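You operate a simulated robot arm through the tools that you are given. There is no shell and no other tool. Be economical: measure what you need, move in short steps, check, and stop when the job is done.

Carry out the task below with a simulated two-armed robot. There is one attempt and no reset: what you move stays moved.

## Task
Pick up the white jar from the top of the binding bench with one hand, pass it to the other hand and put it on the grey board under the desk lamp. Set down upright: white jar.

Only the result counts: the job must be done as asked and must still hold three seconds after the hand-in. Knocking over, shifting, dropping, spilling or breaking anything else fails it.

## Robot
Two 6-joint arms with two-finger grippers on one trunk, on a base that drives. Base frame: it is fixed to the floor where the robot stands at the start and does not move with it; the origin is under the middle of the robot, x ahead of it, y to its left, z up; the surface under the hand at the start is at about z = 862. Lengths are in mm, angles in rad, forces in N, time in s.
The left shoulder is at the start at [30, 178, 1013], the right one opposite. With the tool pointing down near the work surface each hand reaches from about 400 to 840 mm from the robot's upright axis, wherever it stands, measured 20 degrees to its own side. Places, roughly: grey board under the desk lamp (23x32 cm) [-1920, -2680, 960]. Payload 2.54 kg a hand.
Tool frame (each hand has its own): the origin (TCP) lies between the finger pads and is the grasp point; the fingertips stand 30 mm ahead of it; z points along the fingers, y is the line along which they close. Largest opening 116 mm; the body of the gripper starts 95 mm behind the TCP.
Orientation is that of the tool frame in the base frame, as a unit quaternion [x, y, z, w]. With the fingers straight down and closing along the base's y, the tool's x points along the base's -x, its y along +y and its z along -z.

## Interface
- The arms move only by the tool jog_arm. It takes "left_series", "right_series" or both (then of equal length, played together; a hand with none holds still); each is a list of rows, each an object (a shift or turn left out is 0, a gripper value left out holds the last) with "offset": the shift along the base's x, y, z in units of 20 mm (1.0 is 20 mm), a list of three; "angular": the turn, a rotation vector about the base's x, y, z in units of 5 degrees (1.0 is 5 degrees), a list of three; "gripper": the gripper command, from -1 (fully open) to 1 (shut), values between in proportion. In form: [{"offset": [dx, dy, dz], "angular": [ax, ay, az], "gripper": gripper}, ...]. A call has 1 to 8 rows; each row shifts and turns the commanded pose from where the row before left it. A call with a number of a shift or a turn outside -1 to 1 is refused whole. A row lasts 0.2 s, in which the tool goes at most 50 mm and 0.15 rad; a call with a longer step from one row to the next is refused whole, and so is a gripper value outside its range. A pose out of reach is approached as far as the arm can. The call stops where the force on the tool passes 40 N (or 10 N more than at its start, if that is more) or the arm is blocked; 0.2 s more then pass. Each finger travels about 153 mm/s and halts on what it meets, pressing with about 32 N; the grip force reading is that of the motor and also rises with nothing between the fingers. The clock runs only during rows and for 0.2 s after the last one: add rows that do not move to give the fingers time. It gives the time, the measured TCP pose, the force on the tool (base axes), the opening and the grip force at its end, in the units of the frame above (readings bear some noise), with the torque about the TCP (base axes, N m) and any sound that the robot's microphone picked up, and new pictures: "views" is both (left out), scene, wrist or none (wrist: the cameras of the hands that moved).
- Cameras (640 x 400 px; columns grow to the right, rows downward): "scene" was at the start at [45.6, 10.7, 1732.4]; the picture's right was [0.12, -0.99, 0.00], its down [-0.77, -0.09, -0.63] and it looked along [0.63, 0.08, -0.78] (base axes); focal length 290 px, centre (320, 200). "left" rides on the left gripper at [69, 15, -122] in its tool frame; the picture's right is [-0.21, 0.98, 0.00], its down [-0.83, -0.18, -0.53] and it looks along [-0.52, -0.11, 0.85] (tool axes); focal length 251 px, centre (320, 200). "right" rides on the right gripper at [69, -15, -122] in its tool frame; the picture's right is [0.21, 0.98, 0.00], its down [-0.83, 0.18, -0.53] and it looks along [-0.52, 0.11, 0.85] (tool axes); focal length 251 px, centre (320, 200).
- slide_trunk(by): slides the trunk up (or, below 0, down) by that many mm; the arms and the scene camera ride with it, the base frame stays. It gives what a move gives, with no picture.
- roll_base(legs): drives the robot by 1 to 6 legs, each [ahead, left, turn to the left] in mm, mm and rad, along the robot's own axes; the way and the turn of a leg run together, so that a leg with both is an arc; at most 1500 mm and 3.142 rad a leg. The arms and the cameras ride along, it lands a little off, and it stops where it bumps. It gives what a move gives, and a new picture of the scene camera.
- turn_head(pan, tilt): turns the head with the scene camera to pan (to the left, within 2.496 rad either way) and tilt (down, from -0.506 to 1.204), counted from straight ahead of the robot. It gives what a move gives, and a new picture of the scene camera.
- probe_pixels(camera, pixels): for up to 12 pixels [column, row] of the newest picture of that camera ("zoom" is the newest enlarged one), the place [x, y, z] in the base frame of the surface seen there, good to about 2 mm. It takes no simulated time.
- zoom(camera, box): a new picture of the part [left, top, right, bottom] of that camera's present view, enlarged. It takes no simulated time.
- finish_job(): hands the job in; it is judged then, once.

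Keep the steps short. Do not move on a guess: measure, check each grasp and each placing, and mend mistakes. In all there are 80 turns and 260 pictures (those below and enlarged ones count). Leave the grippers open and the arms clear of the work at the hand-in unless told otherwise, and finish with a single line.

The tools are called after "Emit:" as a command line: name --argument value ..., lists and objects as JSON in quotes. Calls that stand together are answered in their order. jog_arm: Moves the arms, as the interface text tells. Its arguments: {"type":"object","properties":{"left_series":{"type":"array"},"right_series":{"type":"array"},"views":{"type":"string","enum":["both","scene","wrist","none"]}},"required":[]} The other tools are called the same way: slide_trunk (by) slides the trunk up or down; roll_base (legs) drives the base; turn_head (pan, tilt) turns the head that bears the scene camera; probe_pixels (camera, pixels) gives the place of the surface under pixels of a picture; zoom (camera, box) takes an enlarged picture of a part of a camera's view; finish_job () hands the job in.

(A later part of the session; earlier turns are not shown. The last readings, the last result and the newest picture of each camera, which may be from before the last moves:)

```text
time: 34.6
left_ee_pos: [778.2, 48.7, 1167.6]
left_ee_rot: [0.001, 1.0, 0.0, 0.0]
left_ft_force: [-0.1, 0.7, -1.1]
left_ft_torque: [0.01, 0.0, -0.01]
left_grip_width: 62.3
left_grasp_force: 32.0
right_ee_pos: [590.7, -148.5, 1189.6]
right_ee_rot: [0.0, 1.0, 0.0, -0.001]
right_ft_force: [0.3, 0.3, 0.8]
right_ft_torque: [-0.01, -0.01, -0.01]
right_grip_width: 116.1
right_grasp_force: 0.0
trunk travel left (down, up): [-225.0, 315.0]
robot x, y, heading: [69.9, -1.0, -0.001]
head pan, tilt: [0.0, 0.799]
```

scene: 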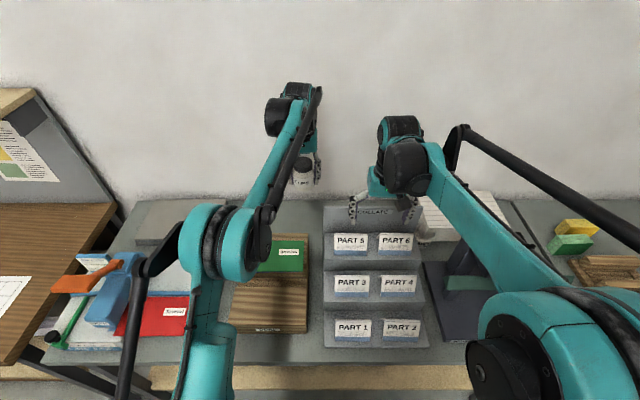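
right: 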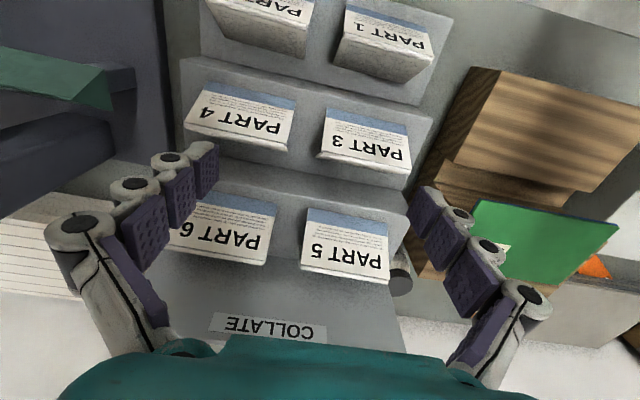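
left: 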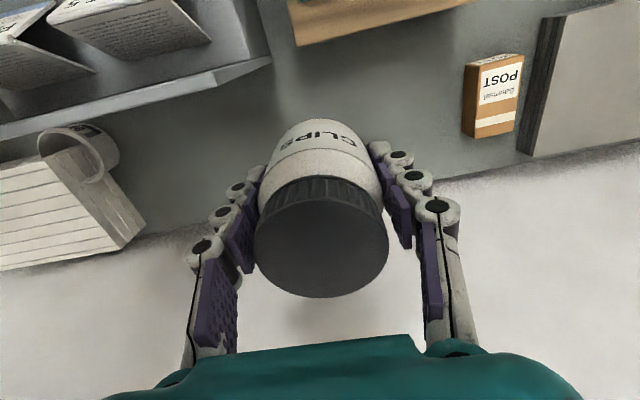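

Jar secure (CLIPS jar), bottom ≈1127 above all objects. Retract both hands toward the robot, left also a bit outward.

Emit:
jog_arm --left_series '[{"offset": [-1, 0.3, 0]}, {"offset": [-1, 0.3, 0]}, {"offset": [-1, 0.3, 0]}, {"offset": [-1, 0.3, 0]}, {"offset": [-1, 0.3, 0]}, {"offset": [-1, 0.3, 0]}, {"offset": [-1, 0.3, 0]}, {"offset": [-1, 0.3, 0]}]' --right_series '[{"offset": [-1, -0.5, 0]}, {"offset": [-1, -0.5, 0]}, {"offset": [-1, -0.5, 0]}, {"offset": [-1, -0.5, 0]}, {"offset": [-1, -0.5, 0]}, {"offset": [0, 0, 0]}, {"offset": [0, 0, 0]}, {"offset": [0, 0, 0]}]' --views "none"

Emit:
jog_arm --left_series '[{"offset": [-1, 0.3, 0]}, {"offset": [-1, 0.3, 0]}, {"offset": [-1, 0.3, 0]}, {"offset": [-1, 0.3, 0]}, {"offset": [-1, 0.3, 0]}, {"offset": [-1, 0.3, 0]}, {}]' --views "both"

Emit:
turn_head --pan -1.4 --tilt 0.7

Emit:
turn_head --pan 2.49 --tilt 0.9

Emit:
turn_head --pan -2.49 --tilt 0.9

```text
time: 36.4
left_ee_pos: [616.4, 98.4, 1168.2]
left_ee_rot: [0.0, 1.0, 0.0, 0.002]
left_ft_force: [0.0, 0.4, -2.1]
left_ft_torque: [0.0, 0.0, -0.02]
left_grip_width: 62.1
left_grasp_force: 32.1
right_ee_pos: [489.7, -198.0, 1188.1]
right_ee_rot: [0.0, 1.0, 0.0, 0.0]
right_ft_force: [-0.8, -0.1, 0.0]
right_ft_torque: [-0.03, -0.04, 0.0]
right_grip_width: 116.1
right_grasp_force: 0.2
trunk travel left (down, up): [-225.0, 315.0]
robot x, y, heading: [68.6, 0.4, 0.0]
head pan, tilt: [0.0, 0.799]
```

```text
time: 38.0
left_ee_pos: [499.1, 133.3, 1169.1]
left_ee_rot: [0.0, 1.0, 0.001, 0.0]
left_ft_force: [0.2, 0.8, -1.3]
left_ft_torque: [0.0, -0.02, 0.01]
left_grip_width: 62.2
left_grasp_force: 32.2
right_ee_pos: [489.5, -198.3, 1188.3]
right_ee_rot: [0.0, 1.0, 0.0, 0.001]
right_ft_force: [0.2, 0.5, -0.3]
right_ft_torque: [0.02, 0.04, 0.04]
right_grip_width: 116.1
right_grasp_force: 0.0
trunk travel left (down, up): [-225.0, 315.0]
robot x, y, heading: [68.6, 2.0, -0.001]
head pan, tilt: [0.0, 0.799]
```

scene: 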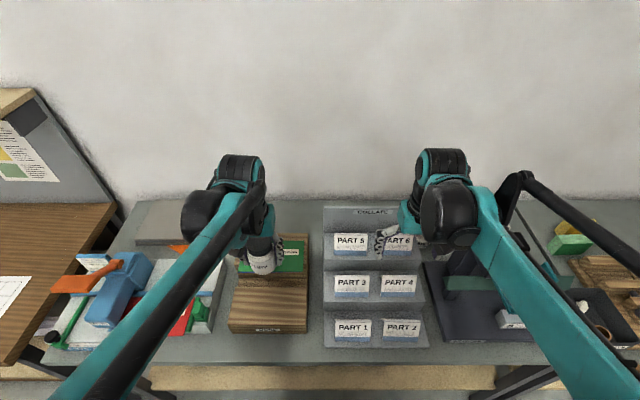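
left: 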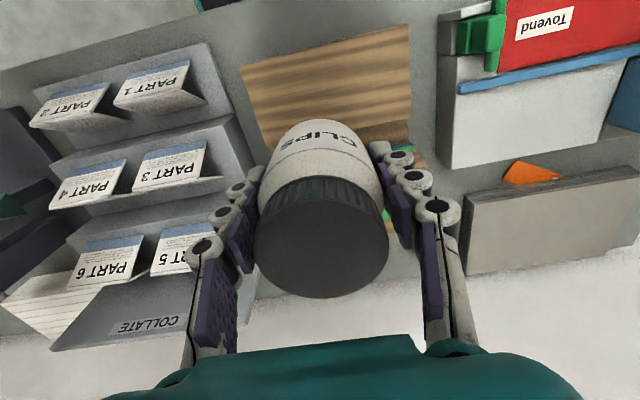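

```text
time: 39.5
left_ee_pos: [498.7, 134.7, 1167.9]
left_ee_rot: [0.0, 1.0, 0.001, 0.0]
left_ft_force: [1.1, 0.1, -1.4]
left_ft_torque: [0.04, 0.02, 0.04]
left_grip_width: 62.3
left_grasp_force: 32.2
right_ee_pos: [490.3, -197.5, 1189.2]
right_ee_rot: [0.001, 1.0, 0.0, 0.0]
right_ft_force: [0.1, 0.5, 0.8]
right_ft_torque: [0.02, 0.01, -0.03]
right_grip_width: 116.2
right_grasp_force: 0.2
trunk travel left (down, up): [-225.0, 315.0]
robot x, y, heading: [72.3, 0.5, -0.003]
head pan, tilt: [-1.4, 0.7]
```

scene: 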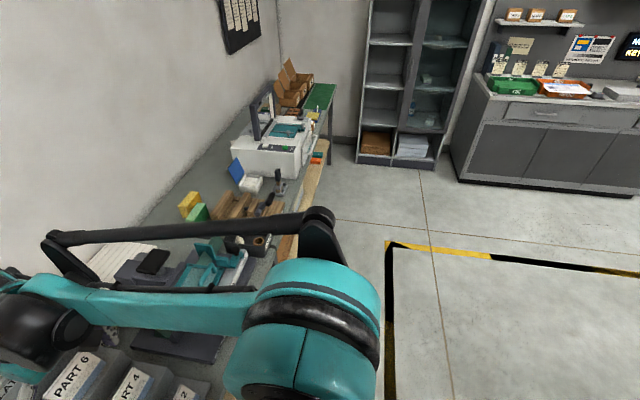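

```text
time: 42.7
left_ee_pos: [497.6, 134.2, 1167.6]
left_ee_rot: [0.0, 1.0, 0.0, 0.001]
left_ft_force: [-0.3, -0.3, -1.1]
left_ft_torque: [0.02, 0.03, 0.0]
left_grip_width: 62.5
left_grasp_force: 32.1
right_ee_pos: [489.7, -198.4, 1188.5]
right_ee_rot: [-0.001, 1.0, 0.0, 0.0]
right_ft_force: [-0.4, 0.0, 0.2]
right_ft_torque: [0.0, -0.04, 0.02]
right_grip_width: 116.3
right_grasp_force: 0.2
trunk travel left (down, up): [-225.0, 315.0]
robot x, y, heading: [64.0, -2.9, -0.003]
head pan, tilt: [2.491, 0.901]
```

scene: 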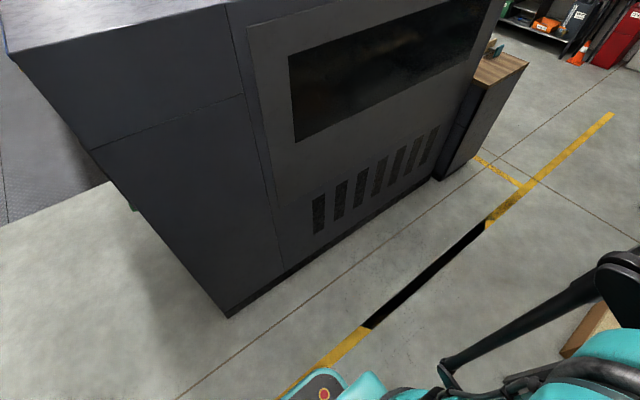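

```text
time: 46.6
left_ee_pos: [499.4, 135.6, 1168.7]
left_ee_rot: [0.0, 1.0, 0.0, 0.0]
left_ft_force: [0.2, 0.3, -1.2]
left_ft_torque: [0.0, -0.02, 0.01]
left_grip_width: 62.3
left_grasp_force: 31.4
right_ee_pos: [489.0, -197.4, 1187.7]
right_ee_rot: [0.0, 1.0, 0.0, -0.001]
right_ft_force: [-0.1, 0.2, -0.5]
right_ft_torque: [0.01, 0.02, 0.02]
right_grip_width: 116.2
right_grasp_force: 0.0
trunk travel left (down, up): [-225.0, 315.0]
robot x, y, heading: [67.7, 1.7, 0.005]
head pan, tilt: [-2.491, 0.901]
```

scene: 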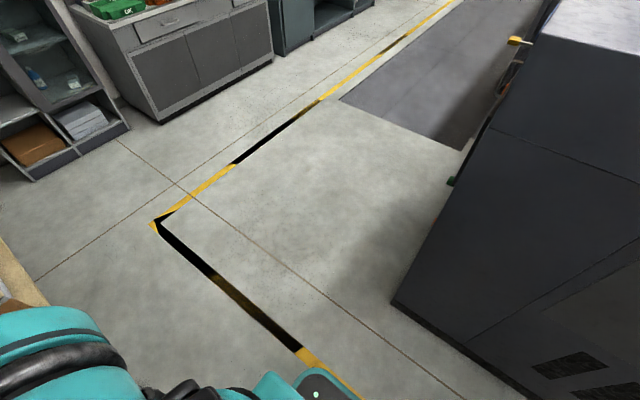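

Probing floor and machine corners to plan the drive.

Emit:
probe_pixels --camera "scene" --pixels '[[392, 300], [448, 175], [420, 200], [480, 120], [157, 121], [272, 62], [160, 226], [60, 180], [30, 265], [340, 98], [565, 390]]'

```text
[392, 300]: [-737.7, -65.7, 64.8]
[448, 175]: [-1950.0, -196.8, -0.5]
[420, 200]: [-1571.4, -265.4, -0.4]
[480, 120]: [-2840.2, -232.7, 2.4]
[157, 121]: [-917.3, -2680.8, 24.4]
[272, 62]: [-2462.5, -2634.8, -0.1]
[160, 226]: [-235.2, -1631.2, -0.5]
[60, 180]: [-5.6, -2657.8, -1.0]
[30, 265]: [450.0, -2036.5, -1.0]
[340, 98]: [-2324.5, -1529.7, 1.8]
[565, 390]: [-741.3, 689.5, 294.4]
```

Free corridor confirmed: machine at x<-737,y>-265; cabinet front y≈-2600. Drive: back off, slide right, turn right 90°, then sideways and ahead to about (-1900,-1700).

Emit:
roll_base --legs '[[-300, 0, 0], [0, -1000, 0], [0, 0, -1.5708], [0, -1500, 0], [0, -170, 0], [650, 0, 0]]'

Emit:
turn_head --pan 0.0 --tilt 0.6

```text
time: 68.6
left_ee_pos: [-1807.7, -2042.9, 1168.3]
left_ee_rot: [0.72, 0.694, 0.0, -0.001]
left_ft_force: [-0.6, -0.1, -0.4]
left_ft_torque: [0.03, 0.01, 0.02]
left_grip_width: 62.4
left_grasp_force: 31.6
right_ee_pos: [-2140.6, -2021.5, 1188.0]
right_ee_rot: [0.719, 0.695, 0.0, 0.001]
right_ft_force: [0.3, -0.4, 0.1]
right_ft_torque: [0.04, -0.06, -0.04]
right_grip_width: 115.8
right_grasp_force: 0.0
trunk travel left (down, up): [-225.0, 315.0]
robot x, y, heading: [-1924.5, -1609.4, -1.608]
head pan, tilt: [-2.491, 0.901]
```

scene: 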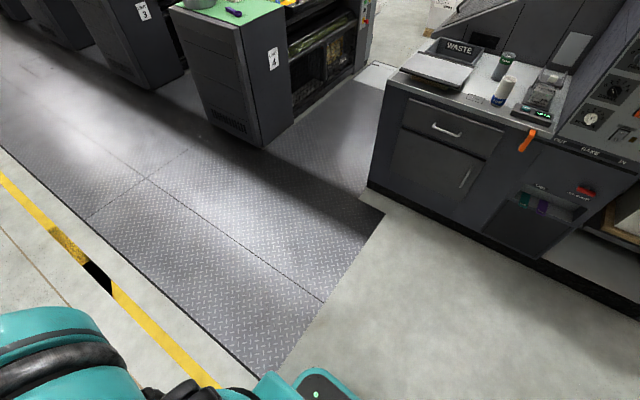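

```text
time: 70.9
left_ee_pos: [-1808.7, -2042.3, 1167.9]
left_ee_rot: [0.72, 0.694, 0.001, 0.0]
left_ft_force: [0.0, -0.5, -1.2]
left_ft_torque: [0.01, 0.01, -0.02]
left_grip_width: 62.1
left_grasp_force: 32.4
right_ee_pos: [-2140.5, -2021.2, 1187.7]
right_ee_rot: [0.72, 0.694, 0.0, 0.0]
right_ft_force: [0.4, 0.6, -0.4]
right_ft_torque: [0.03, -0.03, 0.04]
right_grip_width: 116.0
right_grasp_force: 0.2
trunk travel left (down, up): [-225.0, 315.0]
robot x, y, heading: [-1925.3, -1610.0, -1.611]
head pan, tilt: [0.0, 0.6]
```

scene: 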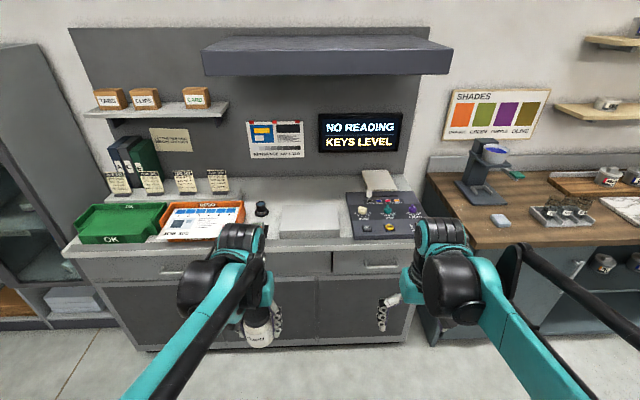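

Robot stands at (-1925,-1610) facing the cabinet; hands are over free floor: good for the hand-over. I rotate the right hand so it points level to the left (camera up, fingers closing fore-aft), in place.

Emit:
jog_arm --right_series '[{"angular": [0.99, -0.99, -0.99]}, {"angular": [0.99, -0.99, -0.99]}, {"angular": [0.99, -0.99, -0.99]}, {"angular": [0.99, -0.99, -0.99]}, {"angular": [0.99, -0.99, -0.99]}, {"angular": [0.99, -0.99, -0.99]}, {"angular": [0.99, -0.99, -0.99]}]' --views "scene"

```text
time: 72.5
left_ee_pos: [-1808.9, -2043.6, 1168.7]
left_ee_rot: [0.72, 0.694, 0.0, 0.0]
left_ft_force: [0.1, 0.5, -2.1]
left_ft_torque: [-0.01, -0.01, 0.01]
left_grip_width: 62.3
left_grasp_force: 31.8
right_ee_pos: [-2079.1, -2041.1, 1187.6]
right_ee_rot: [0.841, 0.388, 0.376, 0.018]
right_ft_force: [0.5, -1.6, -0.1]
right_ft_torque: [0.03, 0.0, -0.01]
right_grip_width: 115.9
right_grasp_force: 0.0
right hand out of reach, approached as far as the arm can: row 5, 6, 7
trunk travel left (down, up): [-225.0, 315.0]
robot x, y, heading: [-1924.1, -1607.0, -1.61]
head pan, tilt: [0.0, 0.6]
```

scene: 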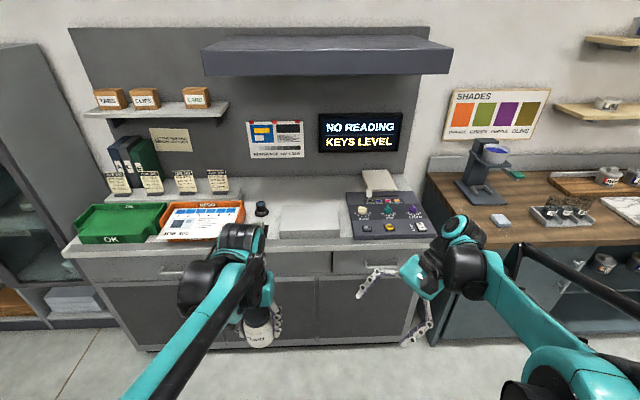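

The wrist hit a limit there; the hand is rather close to the robot. Moving the right hand ahead (−y) and left 60 mm, then see if the commanded orientation is met.

Emit:
jog_arm --right_series '[{"offset": [0.5, -1, 0]}, {"offset": [0.5, -1, 0]}, {"offset": [0.5, -1, 0]}, {"offset": [0.5, -1, 0]}, {"offset": [0.5, -1, 0]}, {"offset": [0.5, -1, 0]}, {}]' --views "scene"

```text
time: 74.1
left_ee_pos: [-1808.6, -2042.3, 1168.1]
left_ee_rot: [0.72, 0.694, 0.0, 0.0]
left_ft_force: [0.4, -0.4, -0.8]
left_ft_torque: [0.01, -0.04, 0.0]
left_grip_width: 62.4
left_grasp_force: 32.0
right_ee_pos: [-2019.4, -2161.8, 1187.9]
right_ee_rot: [0.835, 0.391, 0.388, 0.008]
right_ft_force: [-0.3, 0.6, 0.0]
right_ft_torque: [-0.03, 0.0, -0.01]
right_grip_width: 116.1
right_grasp_force: 0.2
trunk travel left (down, up): [-225.0, 315.0]
robot x, y, heading: [-1928.2, -1608.8, -1.604]
head pan, tilt: [0.0, 0.6]
```

scene: 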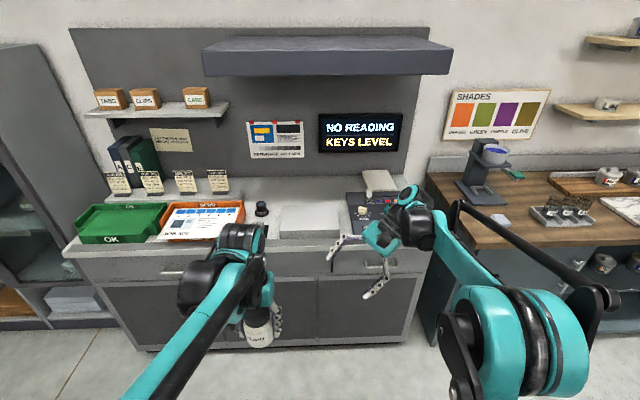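

No limit reported now. Continue the rotation here.

Emit:
jog_arm --right_series '[{"angular": [0.99, -0.99, -0.99]}, {"angular": [0.99, -0.99, -0.99]}, {"angular": [0.99, -0.99, -0.99]}, {"angular": [0.99, -0.99, -0.99]}]' --views "scene"

```text
time: 75.1
left_ee_pos: [-1808.6, -2041.2, 1169.7]
left_ee_rot: [0.72, 0.694, 0.0, 0.001]
left_ft_force: [-0.1, -0.6, -2.2]
left_ft_torque: [-0.02, 0.01, 0.0]
left_grip_width: 62.1
left_grasp_force: 31.9
right_ee_pos: [-2018.5, -2160.5, 1188.0]
right_ee_rot: [0.799, 0.164, 0.578, -0.003]
right_ft_force: [0.9, 0.3, 0.2]
right_ft_torque: [-0.02, 0.0, 0.0]
right_grip_width: 116.0
right_grasp_force: 0.0
trunk travel left (down, up): [-225.0, 315.0]
robot x, y, heading: [-1926.9, -1608.1, -1.606]
head pan, tilt: [0.0, 0.6]
```

scene: 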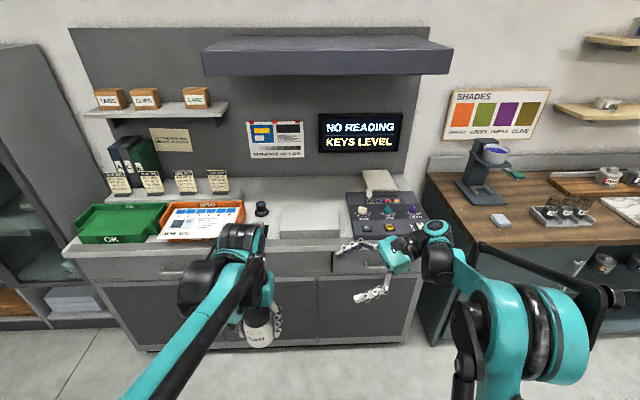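

Emit:
jog_arm --right_series '[{"angular": [0.99, -0.99, -0.99]}, {"angular": [0.99, -0.99, -0.99]}, {"angular": [0.99, -0.99, -0.99]}, {}]' --views "both"

```text
time: 76.1
left_ee_pos: [-1808.5, -2043.2, 1168.5]
left_ee_rot: [0.72, 0.694, 0.0, 0.0]
left_ft_force: [-1.3, -0.2, -1.9]
left_ft_torque: [0.02, 0.01, 0.02]
left_grip_width: 62.1
left_grasp_force: 32.0
right_ee_pos: [-2018.5, -2160.5, 1187.6]
right_ee_rot: [0.726, -0.018, 0.687, -0.01]
right_ft_force: [1.1, 0.0, 0.4]
right_ft_torque: [-0.04, 0.04, 0.01]
right_grip_width: 115.7
right_grasp_force: 0.1
trunk travel left (down, up): [-225.0, 315.0]
robot x, y, heading: [-1924.6, -1607.5, -1.604]
head pan, tilt: [0.0, 0.6]
```

scene: 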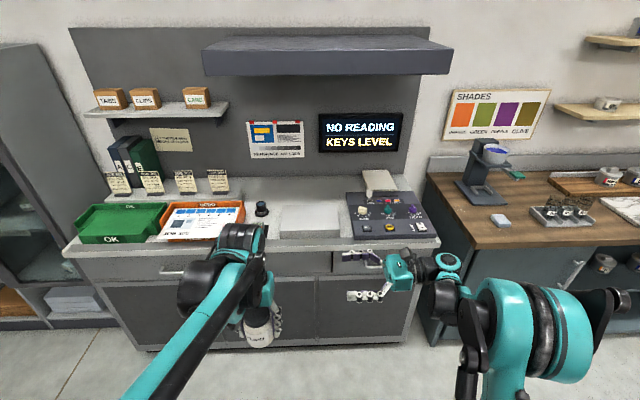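
right: 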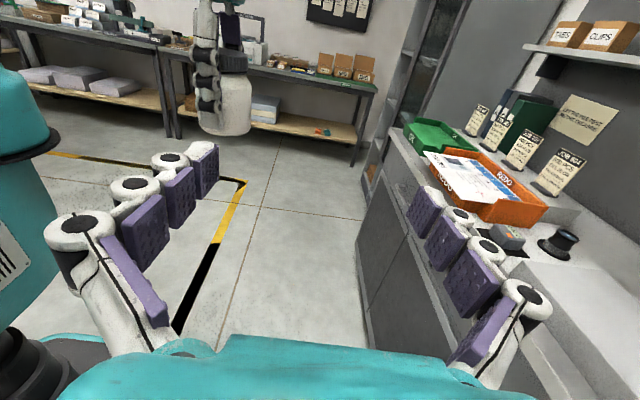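

Right hand now points level to the left, open. Now align the left hand with the jar in y and z to the right hand's line (jar's TCP ~8 mm above right's).

Emit:
jog_arm --left_series '[{"offset": [0, -1, 0.25]}, {"offset": [0, -1, 0.25]}, {"offset": [0, -1, 0.25]}, {"offset": [0, -1, 0.25]}, {"offset": [0, -1, 0.25]}, {"offset": [0, -0.9, 0.15]}, {}]' --views "none"

Emit:
jog_arm --left_series '[{"offset": [-1, 0, 0]}, {"offset": [-1, 0, 0]}, {"offset": [-1, 0, 0]}, {"offset": [-1, 0, 0]}, {"offset": [-1, 0, 0]}, {}]' --views "both"

Emit:
zoom --camera "right" --box '[0, 0, 640, 400]'

```text
time: 77.7
left_ee_pos: [-1807.9, -2160.7, 1197.4]
left_ee_rot: [0.72, 0.694, 0.0, 0.0]
left_ft_force: [0.3, 0.1, -1.6]
left_ft_torque: [-0.03, 0.05, 0.0]
left_grip_width: 62.7
left_grasp_force: 32.1
right_ee_pos: [-2017.6, -2160.3, 1188.3]
right_ee_rot: [0.726, -0.017, 0.687, -0.009]
right_ft_force: [0.3, 0.7, -0.3]
right_ft_torque: [-0.02, -0.01, -0.02]
right_grip_width: 116.2
right_grasp_force: 0.0
trunk travel left (down, up): [-225.0, 315.0]
robot x, y, heading: [-1928.2, -1612.3, -1.604]
head pan, tilt: [0.0, 0.6]
```

```text
time: 79.1
left_ee_pos: [-1907.6, -2161.4, 1197.2]
left_ee_rot: [0.72, 0.694, 0.0, 0.001]
left_ft_force: [0.0, 0.5, -1.6]
left_ft_torque: [0.01, 0.04, -0.04]
left_grip_width: 62.6
left_grasp_force: 32.2
right_ee_pos: [-2017.2, -2162.0, 1187.3]
right_ee_rot: [0.726, -0.017, 0.688, -0.009]
right_ft_force: [-0.5, 0.3, -0.5]
right_ft_torque: [-0.03, 0.02, 0.01]
right_grip_width: 115.9
right_grasp_force: 0.0
trunk travel left (down, up): [-225.0, 315.0]
robot x, y, heading: [-1922.7, -1607.3, -1.606]
head pan, tilt: [0.0, 0.6]
```

scene: 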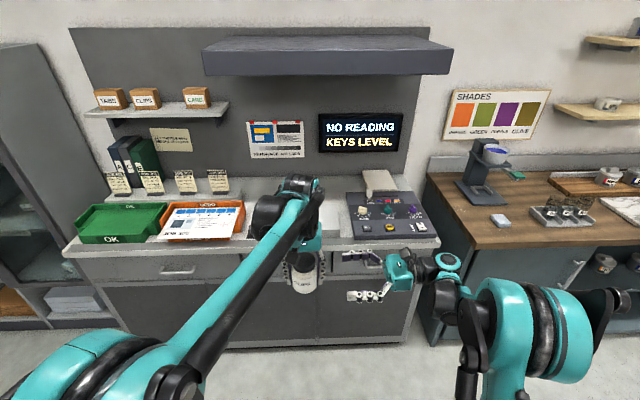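
left: 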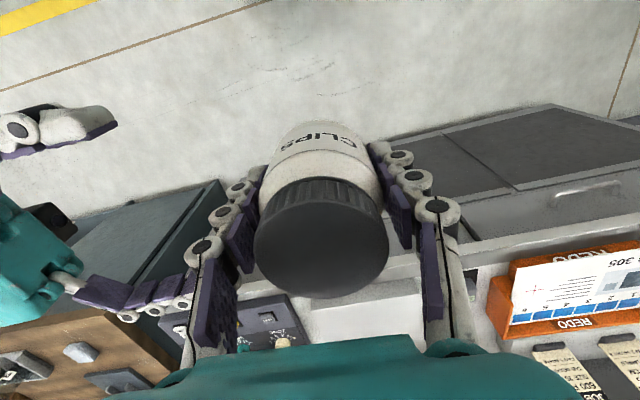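

```text
1.00 times, centred on (320, 200) of right (not enlarged: the box is as wide or as high as the picture)
```

zoom: 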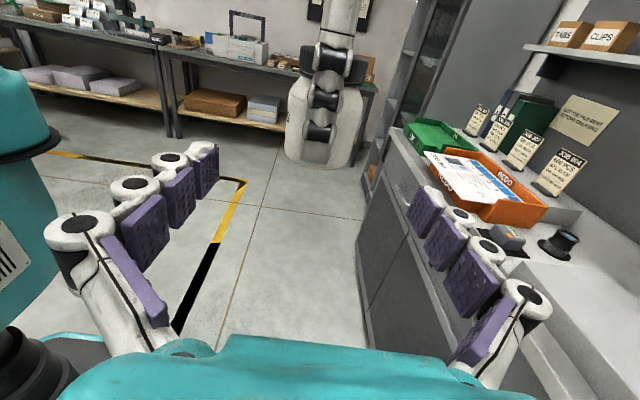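

Aligned. Close the gap by moving the jar 105 mm toward the right hand, in two checked stages.

Emit:
jog_arm --left_series '[{"offset": [-0.8, 0, 0]}, {"offset": [-0.8, 0, 0]}, {"offset": [-0.8, 0, 0]}, {"offset": [-0.8, 0, 0]}, {}]' --views "none"

Emit:
zoom --camera "right" --box '[160, 0, 480, 200]'

Emit:
zoom --camera "scene" --box '[240, 200, 480, 350]'

```text
time: 80.3
left_ee_pos: [-1972.5, -2161.1, 1196.1]
left_ee_rot: [0.72, 0.694, 0.001, 0.001]
left_ft_force: [-0.2, 0.3, -1.4]
left_ft_torque: [0.01, 0.0, 0.02]
left_grip_width: 62.6
left_grasp_force: 32.0
right_ee_pos: [-2018.4, -2161.4, 1187.8]
right_ee_rot: [0.726, -0.017, 0.687, -0.009]
right_ft_force: [0.6, 0.0, -0.6]
right_ft_torque: [0.01, 0.03, 0.0]
right_grip_width: 116.1
right_grasp_force: 0.0
trunk travel left (down, up): [-225.0, 315.0]
robot x, y, heading: [-1926.7, -1608.5, -1.61]
head pan, tilt: [0.0, 0.6]
```

```text
2.00 times, centred on (320, 100) of right
```

zoom: 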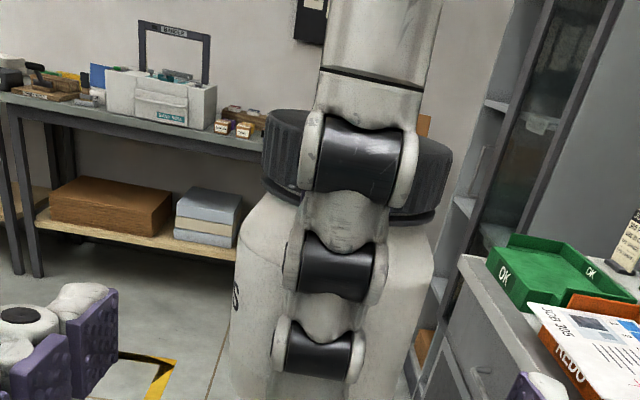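

```text
2.67 times, centred on (360, 275) of scene
```

zoom: 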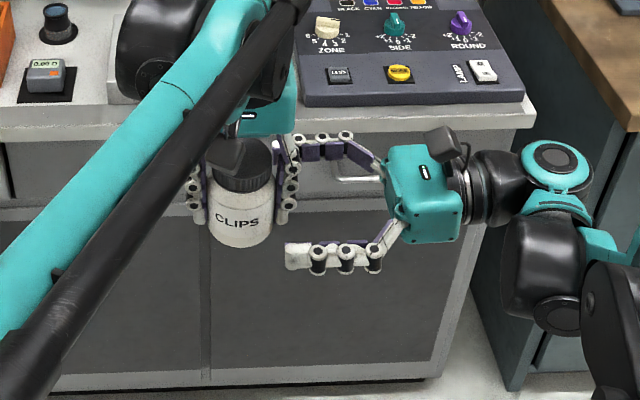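

Well aligned. Final 40 mm.

Emit:
jog_arm --left_series '[{"offset": [-0.7, 0, 0]}, {"offset": [-0.7, 0, 0]}, {"offset": [-0.6, 0, 0]}, {}]' --views "none"

Emit:
zoom --camera "right" --box '[0, 0, 640, 400]'

Emit:
zoom --camera "scene" --box '[240, 200, 480, 350]'

```text
time: 81.3
left_ee_pos: [-2011.6, -2160.4, 1195.1]
left_ee_rot: [0.72, 0.694, 0.0, 0.0]
left_ft_force: [-1.1, -0.5, -1.3]
left_ft_torque: [-0.03, 0.03, -0.04]
left_grip_width: 62.0
left_grasp_force: 32.0
right_ee_pos: [-2016.6, -2161.1, 1188.1]
right_ee_rot: [0.726, -0.017, 0.687, -0.01]
right_ft_force: [0.8, 0.0, -0.6]
right_ft_torque: [-0.02, 0.01, 0.04]
right_grip_width: 116.1
right_grasp_force: 0.0
trunk travel left (down, up): [-225.0, 315.0]
robot x, y, heading: [-1926.8, -1612.5, -1.609]
head pan, tilt: [0.0, 0.6]
```

```text
1.00 times, centred on (320, 200) of right (not enlarged: the box is as wide or as high as the picture)
```

zoom: 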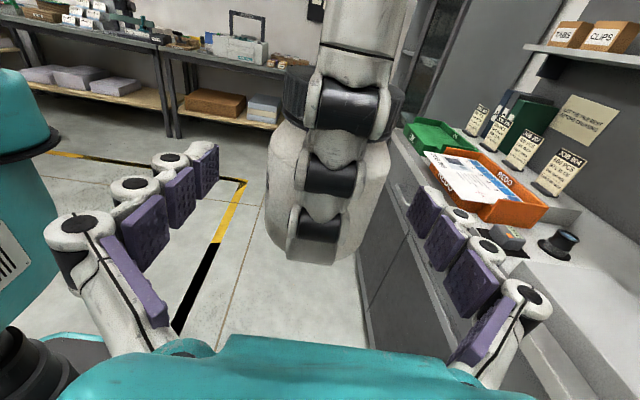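

```text
2.67 times, centred on (360, 275) of scene
```

zoom: 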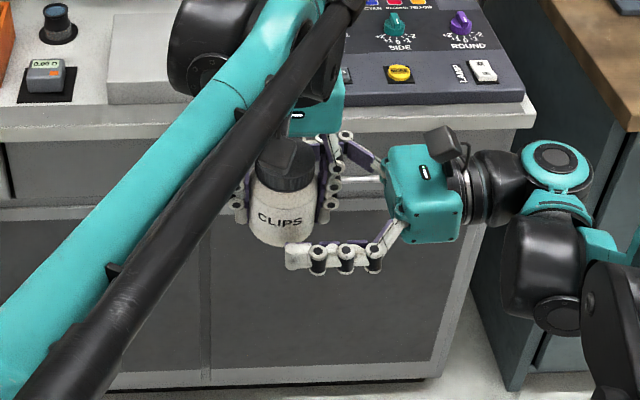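

Jar lies between the right fingers at 34 mm above its base. Close the right hand while the left still holds.

Emit:
jog_arm --right_series '[{"gripper": 0.0}, {"gripper": 0.5}, {"gripper": 1}, {}, {}]' --views "wrist"

Emit:
zoom --camera "scene" --box '[240, 200, 480, 350]'

```text
time: 82.5
left_ee_pos: [-2012.4, -2159.6, 1196.0]
left_ee_rot: [0.72, 0.694, 0.001, 0.0]
left_ft_force: [10.6, 22.3, -0.3]
left_ft_torque: [0.88, -0.15, 0.24]
left_grip_width: 61.9
left_grasp_force: 32.0
right_ee_pos: [-2018.5, -2161.7, 1188.2]
right_ee_rot: [0.726, -0.018, 0.687, -0.008]
right_ft_force: [-9.6, -21.3, -0.1]
right_ft_torque: [-0.72, 0.13, -0.29]
right_grip_width: 62.2
right_grasp_force: 32.1
trunk travel left (down, up): [-225.0, 315.0]
robot x, y, heading: [-1927.5, -1610.0, -1.612]
head pan, tilt: [0.0, 0.6]
```

right: 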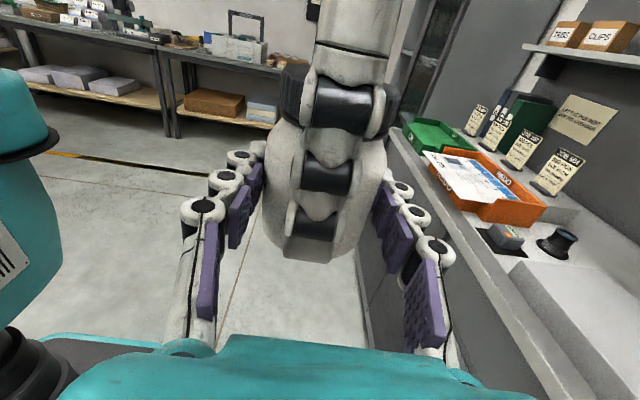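

```text
2.67 times, centred on (360, 275) of scene
```

zoom: 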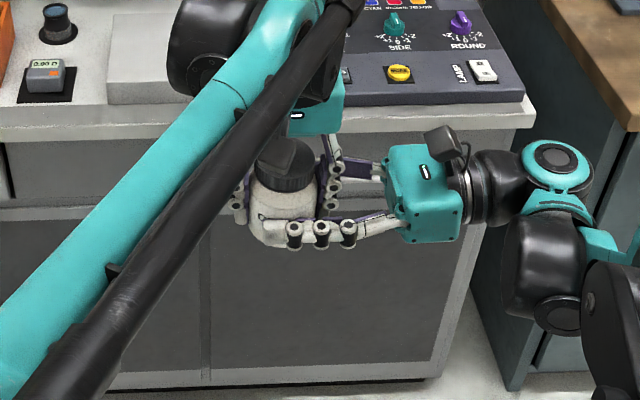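

Both hold (62 mm each), with ~22 N strain from slight misalignment. Nudge left by 2 mm along the force to relieve, then open the left hand.

Emit:
jog_arm --left_series '[{"offset": [0.04, 0.09, 0]}, {}]' --views "none"

Emit:
jog_arm --left_series '[{"gripper": 0.0}, {"gripper": -0.6}, {}, {}]' --views "wrist"

Emit:
zoom --camera "right" --box '[0, 0, 640, 400]'

```text
time: 83.1
left_ee_pos: [-2012.1, -2159.1, 1195.1]
left_ee_rot: [0.72, 0.694, 0.0, 0.0]
left_ft_force: [6.5, 14.9, -4.4]
left_ft_torque: [0.92, -0.32, 0.28]
left_grip_width: 62.2
left_grasp_force: 31.9
right_ee_pos: [-2018.1, -2162.0, 1187.7]
right_ee_rot: [0.726, -0.017, 0.687, -0.01]
right_ft_force: [-7.2, -15.8, 1.8]
right_ft_torque: [-0.73, 0.24, -0.38]
right_grip_width: 61.9
right_grasp_force: 31.9
trunk travel left (down, up): [-225.0, 315.0]
robot x, y, heading: [-1927.9, -1608.7, -1.607]
head pan, tilt: [0.0, 0.6]
```

```text
time: 84.1
left_ee_pos: [-2011.9, -2159.7, 1195.2]
left_ee_rot: [0.719, 0.695, -0.001, 0.0]
left_ft_force: [0.0, 0.7, -0.3]
left_ft_torque: [-0.03, 0.02, -0.02]
left_grip_width: 93.0
left_grasp_force: 0.1
right_ee_pos: [-2019.4, -2160.2, 1187.0]
right_ee_rot: [0.726, -0.017, 0.687, -0.01]
right_ft_force: [-0.4, 0.2, -0.4]
right_ft_torque: [0.03, -0.01, -0.01]
right_grip_width: 62.0
right_grasp_force: 31.6
trunk travel left (down, up): [-225.0, 315.0]
robot x, y, heading: [-1924.6, -1610.7, -1.606]
head pan, tilt: [0.0, 0.6]
```

left: 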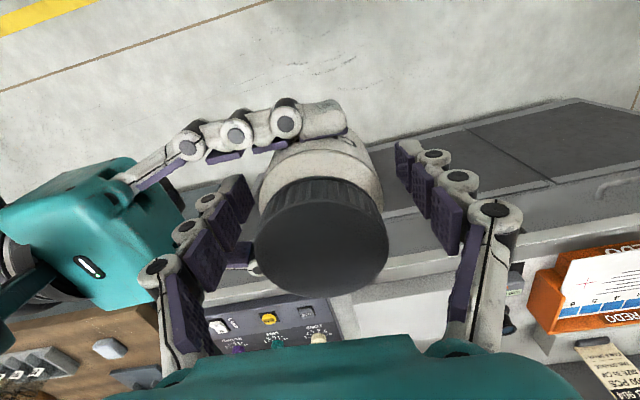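

```text
1.00 times, centred on (320, 200) of right (not enlarged: the box is as wide or as high as the picture)
```

zoom: 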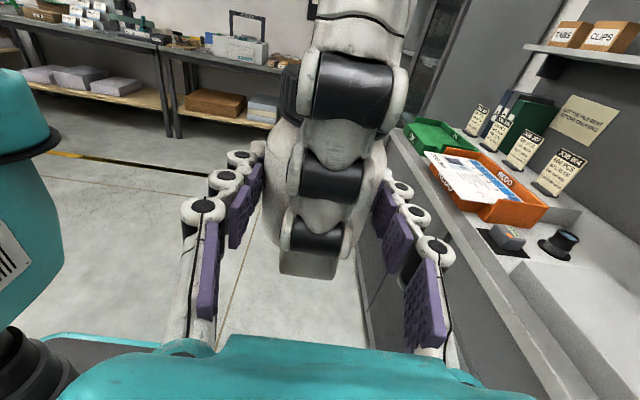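

Right hand holds the jar alone (62 mm). Raise the left hand straight up clear, then away.

Emit:
jog_arm --left_series '[{"offset": [0, 0, 0.5]}, {"offset": [0, 0, 1]}, {"offset": [0, 0, 1]}, {"offset": [0, 0, 1]}, {"offset": [0, 0, 1]}, {"offset": [0, 0, 1]}, {"offset": [0, 0, 1]}, {"offset": [0, 0, 1]}]' --views "both"

Emit:
zoom --camera "right" --box '[0, 0, 640, 400]'

```text
time: 85.9
left_ee_pos: [-2013.8, -2159.4, 1347.1]
left_ee_rot: [0.72, 0.694, 0.0, 0.0]
left_ft_force: [-0.6, 0.3, -0.6]
left_ft_torque: [-0.02, 0.01, 0.02]
left_grip_width: 93.0
left_grasp_force: 0.0
right_ee_pos: [-2018.2, -2160.5, 1188.5]
right_ee_rot: [0.726, -0.017, 0.687, -0.01]
right_ft_force: [0.2, -0.8, 0.0]
right_ft_torque: [-0.01, 0.01, -0.03]
right_grip_width: 61.6
right_grasp_force: 31.6
trunk travel left (down, up): [-225.0, 315.0]
robot x, y, heading: [-1925.1, -1613.1, -1.606]
head pan, tilt: [0.0, 0.6]
```

scene: 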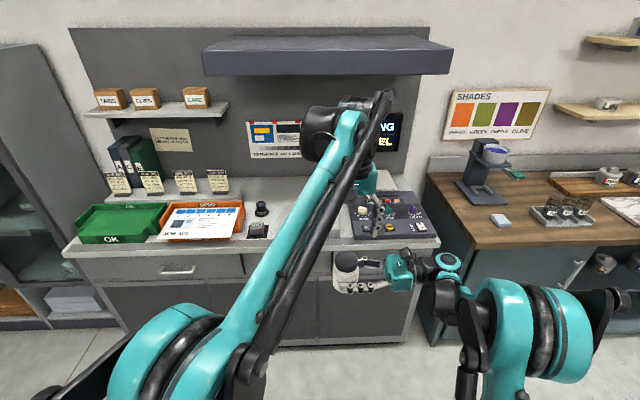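
left: 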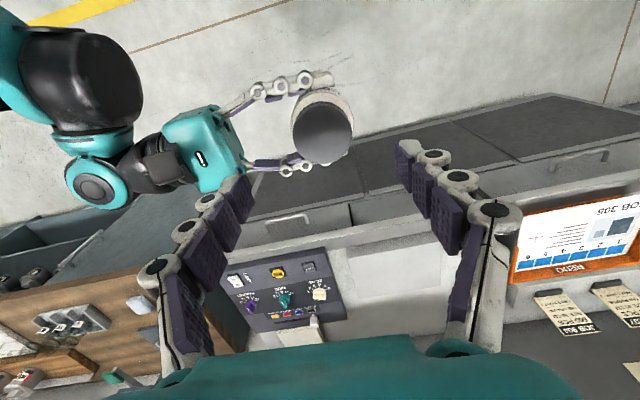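

```text
1.00 times, centred on (320, 200) of right (not enlarged: the box is as wide or as high as the picture)
```

zoom: 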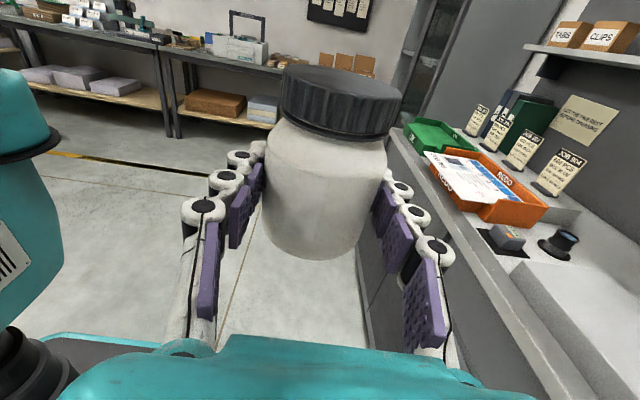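

Hand-over worked: jar upright in the right hand. Move the left hand back and away; then measure the board with the scene camera.

Emit:
jog_arm --left_series '[{"offset": [1, 0.6, 0]}, {"offset": [1, 0.6, 0]}, {"offset": [1, 0.6, 0]}, {"offset": [1, 0.6, 0]}, {"offset": [1, 0.6, 0]}, {"offset": [1, 0.6, 0]}, {"offset": [1, 0.6, 0]}, {"offset": [1, 0.6, 0]}]' --views "none"

Emit:
jog_arm --left_series '[{"offset": [1, 0.4, -0.5]}, {"offset": [1, 0.4, -0.5]}, {"offset": [1, 0.4, -0.5]}, {"offset": [1, 0.4, -0.5]}, {"offset": [0, 0, -1]}, {"offset": [0, 0, -1]}, {}]' --views "scene"

Emit:
zoom --camera "scene" --box '[220, 160, 460, 310]'

```text
time: 87.7
left_ee_pos: [-1850.2, -2062.6, 1347.0]
left_ee_rot: [0.72, 0.694, 0.0, 0.0]
left_ft_force: [0.3, -0.1, -0.1]
left_ft_torque: [0.0, 0.01, 0.02]
left_grip_width: 92.8
left_grasp_force: 0.1
right_ee_pos: [-2017.5, -2161.4, 1188.0]
right_ee_rot: [0.726, -0.016, 0.687, -0.01]
right_ft_force: [0.0, 0.3, -0.2]
right_ft_torque: [0.01, 0.02, -0.01]
right_grip_width: 61.7
right_grasp_force: 31.9
trunk travel left (down, up): [-225.0, 315.0]
robot x, y, heading: [-1929.0, -1610.2, -1.607]
head pan, tilt: [0.0, 0.6]
```

```text
time: 89.3
left_ee_pos: [-1772.6, -2031.8, 1267.1]
left_ee_rot: [0.72, 0.694, 0.0, 0.0]
left_ft_force: [-0.5, 0.4, -0.6]
left_ft_torque: [-0.03, 0.0, -0.02]
left_grip_width: 92.4
left_grasp_force: 0.0
right_ee_pos: [-2018.6, -2161.5, 1187.3]
right_ee_rot: [0.726, -0.017, 0.687, -0.009]
right_ft_force: [-0.7, -0.3, 0.1]
right_ft_torque: [0.04, 0.0, 0.0]
right_grip_width: 61.5
right_grasp_force: 32.3
trunk travel left (down, up): [-225.0, 315.0]
robot x, y, heading: [-1927.7, -1609.4, -1.604]
head pan, tilt: [0.0, 0.6]
```

scene: 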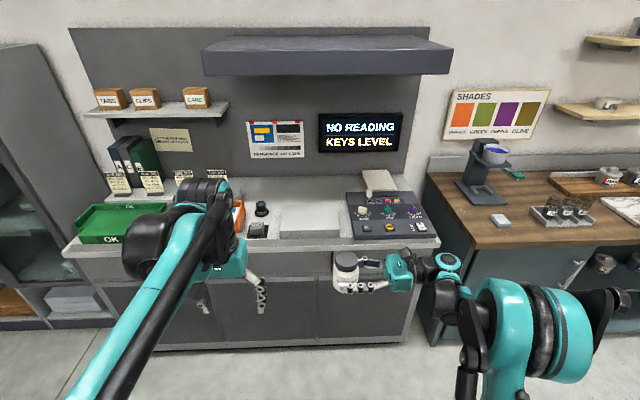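

```text
2.67 times, centred on (340, 235) of scene
```

zoom: 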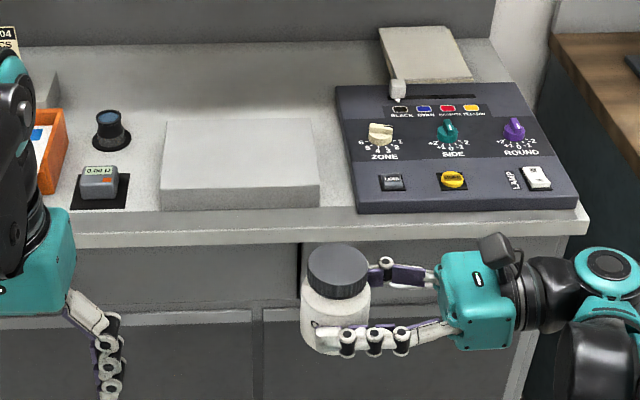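

Emit:
probe_pixels --camera "zoom" --pixels '[[172, 122], [308, 120], [314, 178], [165, 184], [240, 150], [240, 205], [240, 214], [240, 232], [360, 190], [380, 130], [100, 175], [338, 262]]'

```text
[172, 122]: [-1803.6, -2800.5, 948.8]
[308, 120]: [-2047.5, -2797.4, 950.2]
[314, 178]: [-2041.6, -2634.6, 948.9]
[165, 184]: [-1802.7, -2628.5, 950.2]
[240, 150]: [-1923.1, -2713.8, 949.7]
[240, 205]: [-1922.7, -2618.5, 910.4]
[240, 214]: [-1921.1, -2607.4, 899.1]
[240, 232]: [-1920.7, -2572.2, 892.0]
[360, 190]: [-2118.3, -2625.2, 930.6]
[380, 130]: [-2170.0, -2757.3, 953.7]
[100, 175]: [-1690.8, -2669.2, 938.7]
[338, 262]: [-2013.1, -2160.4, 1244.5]
```

Board: x −1800…−2048, y −2618…−2805, top z≈950; panel begins at x≈−2110. I'd aim for (−1922,−2700). To keep the wrist off the panel I yaw the right hand to come from the front-right, moving it a bit ahead.

Emit:
jog_arm --right_series '[{"offset": [0, -0.5, 0], "angular": [0, 0, -1]}, {"offset": [0, -0.5, 0], "angular": [0, 0, -1]}, {"offset": [0, -0.5, 0], "angular": [0, 0, -1]}, {"offset": [0, -0.5, 0], "angular": [0, 0, -1]}, {"offset": [0, -0.5, 0], "angular": [0, 0, -1]}, {"offset": [0, -0.5, 0], "angular": [0, 0, -1]}, {"offset": [0, -0.5, 0], "angular": [0, 0, -1]}, {"offset": [0, -0.5, 0], "angular": [0, 0, -1]}]' --views "scene"

```text
time: 91.1
left_ee_pos: [-1771.2, -2031.7, 1266.1]
left_ee_rot: [0.72, 0.694, 0.001, -0.001]
left_ft_force: [0.2, 0.1, -1.0]
left_ft_torque: [0.0, 0.02, 0.03]
left_grip_width: 92.7
left_grasp_force: 0.0
right_ee_pos: [-2018.7, -2241.8, 1188.8]
right_ee_rot: [0.676, -0.264, 0.649, 0.227]
right_ft_force: [-0.3, -0.2, -0.2]
right_ft_torque: [-0.01, 0.0, 0.01]
right_grip_width: 61.7
right_grasp_force: 32.1
trunk travel left (down, up): [-225.0, 315.0]
robot x, y, heading: [-1925.7, -1607.4, -1.605]
head pan, tilt: [0.0, 0.6]
```

scene: 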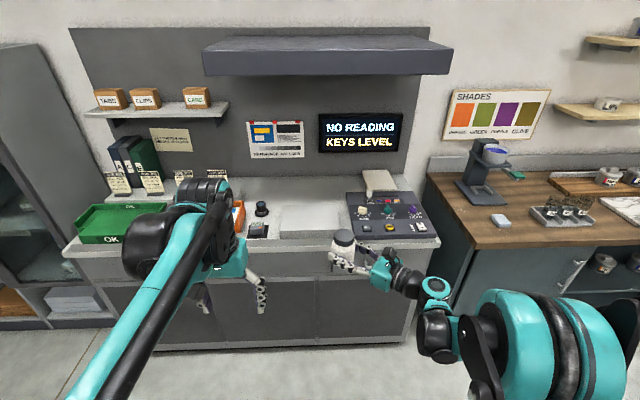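

Emit:
jog_arm --right_series '[{"offset": [0, -0.5, 0], "angular": [0, 0, -1]}, {"offset": [0, -0.5, 0], "angular": [0, 0, -1]}, {"offset": [0, -0.5, 0], "angular": [0, 0, -1]}, {"offset": [0, -0.5, 0], "angular": [0, 0, -1]}, {}]' --views "scene"

```text
time: 92.3
left_ee_pos: [-1772.4, -2031.5, 1266.2]
left_ee_rot: [0.72, 0.694, 0.0, 0.001]
left_ft_force: [-0.3, -0.3, -0.7]
left_ft_torque: [-0.02, 0.0, 0.0]
left_grip_width: 93.1
left_grasp_force: 0.1
right_ee_pos: [-2018.8, -2281.2, 1188.8]
right_ee_rot: [0.62, -0.378, 0.6, 0.336]
right_ft_force: [-0.7, 0.5, 0.3]
right_ft_torque: [0.03, 0.0, -0.03]
right_grip_width: 62.0
right_grasp_force: 31.6
trunk travel left (down, up): [-225.0, 315.0]
robot x, y, heading: [-1930.0, -1610.9, -1.606]
head pan, tilt: [0.0, 0.6]
```

scene: 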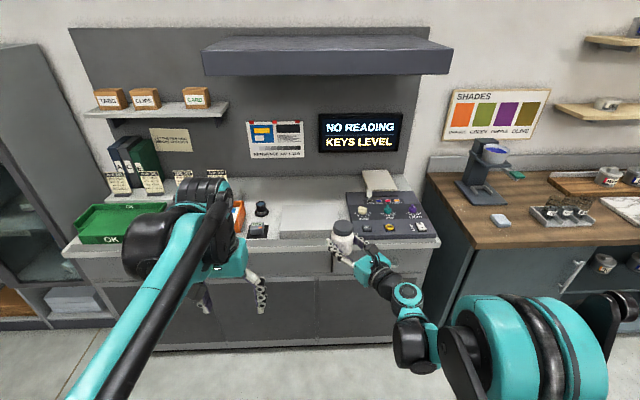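

Now drive ahead 390 and left 110 to bring the jar near above the board.

Emit:
roll_base --legs '[[390, 110, 0]]'

Emit:
zoom --camera "scene" --box '[200, 200, 520, 400]'

Emit:
zoom --camera "right" --box '[0, 0, 640, 400]'

```text
time: 94.8
left_ee_pos: [-1679.0, -2427.6, 1265.5]
left_ee_rot: [0.72, 0.694, 0.0, 0.001]
left_ft_force: [-0.5, -0.3, 0.6]
left_ft_torque: [0.05, 0.0, 0.01]
left_grip_width: 92.6
left_grasp_force: 0.1
right_ee_pos: [-1925.7, -2677.4, 1187.9]
right_ee_rot: [0.621, -0.378, 0.6, 0.335]
right_ft_force: [-1.1, -0.2, -2.4]
right_ft_torque: [-0.03, 0.01, 0.0]
right_grip_width: 61.4
right_grasp_force: 32.2
trunk travel left (down, up): [-225.0, 315.0]
robot x, y, heading: [-1835.6, -2004.2, -1.609]
head pan, tilt: [0.0, 0.6]
```

scene: 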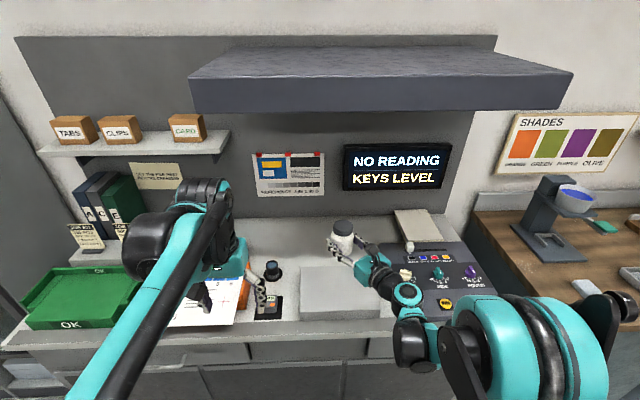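

```text
2.00 times, centred on (360, 300) of scene
```

zoom: 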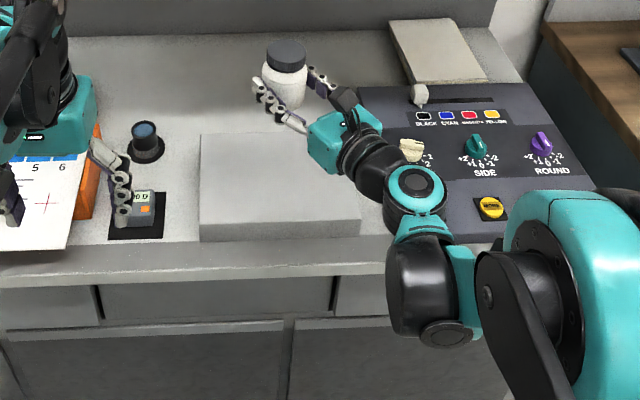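

```text
1.00 times, centred on (320, 200) of right (not enlarged: the box is as wide or as high as the picture)
```

zoom: 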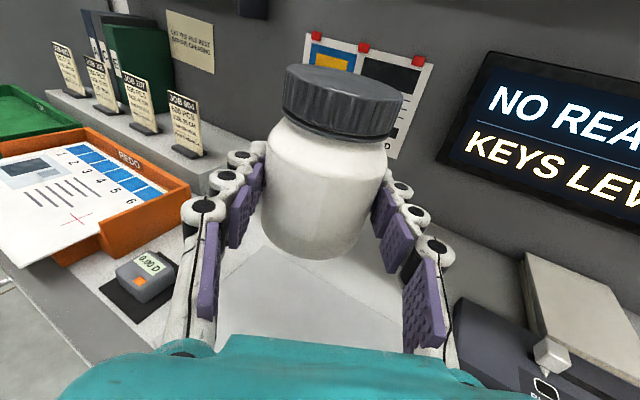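

Jar hovers above the board. Probe the wrist/elbow parts for clearance, and the jar for tilt.

Emit:
probe_pixels --camera "zoom" --pixels '[[320, 200]]'

Emit:
zoom --camera "scene" --box '[300, 200, 480, 400]'

Emit:
probe_pixels --camera "scene" --pixels '[[334, 224], [350, 224], [342, 220], [342, 234], [342, 250], [375, 260], [392, 278], [408, 293], [412, 320], [410, 345], [424, 368], [435, 345]]'

```text
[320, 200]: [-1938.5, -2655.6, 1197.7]
```

```text
2.00 times, centred on (390, 300) of scene
```

zoom: 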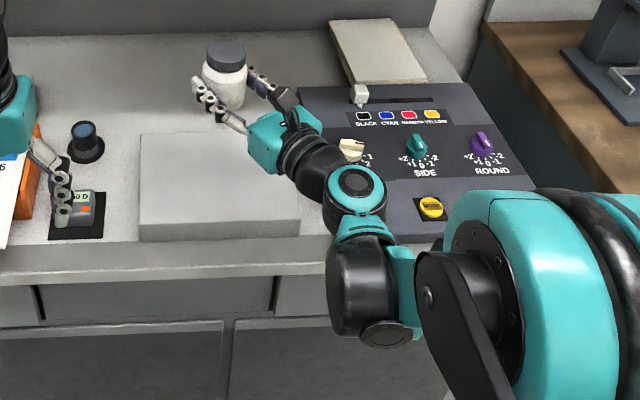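

```text
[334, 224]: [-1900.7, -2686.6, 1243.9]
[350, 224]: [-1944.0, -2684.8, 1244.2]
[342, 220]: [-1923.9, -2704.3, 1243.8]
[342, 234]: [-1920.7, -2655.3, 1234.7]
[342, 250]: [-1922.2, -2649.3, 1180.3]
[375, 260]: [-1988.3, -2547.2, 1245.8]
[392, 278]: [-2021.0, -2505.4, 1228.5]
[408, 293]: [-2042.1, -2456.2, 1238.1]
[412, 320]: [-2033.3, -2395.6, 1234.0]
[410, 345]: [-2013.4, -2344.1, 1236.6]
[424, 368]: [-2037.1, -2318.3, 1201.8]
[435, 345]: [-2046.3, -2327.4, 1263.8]
```

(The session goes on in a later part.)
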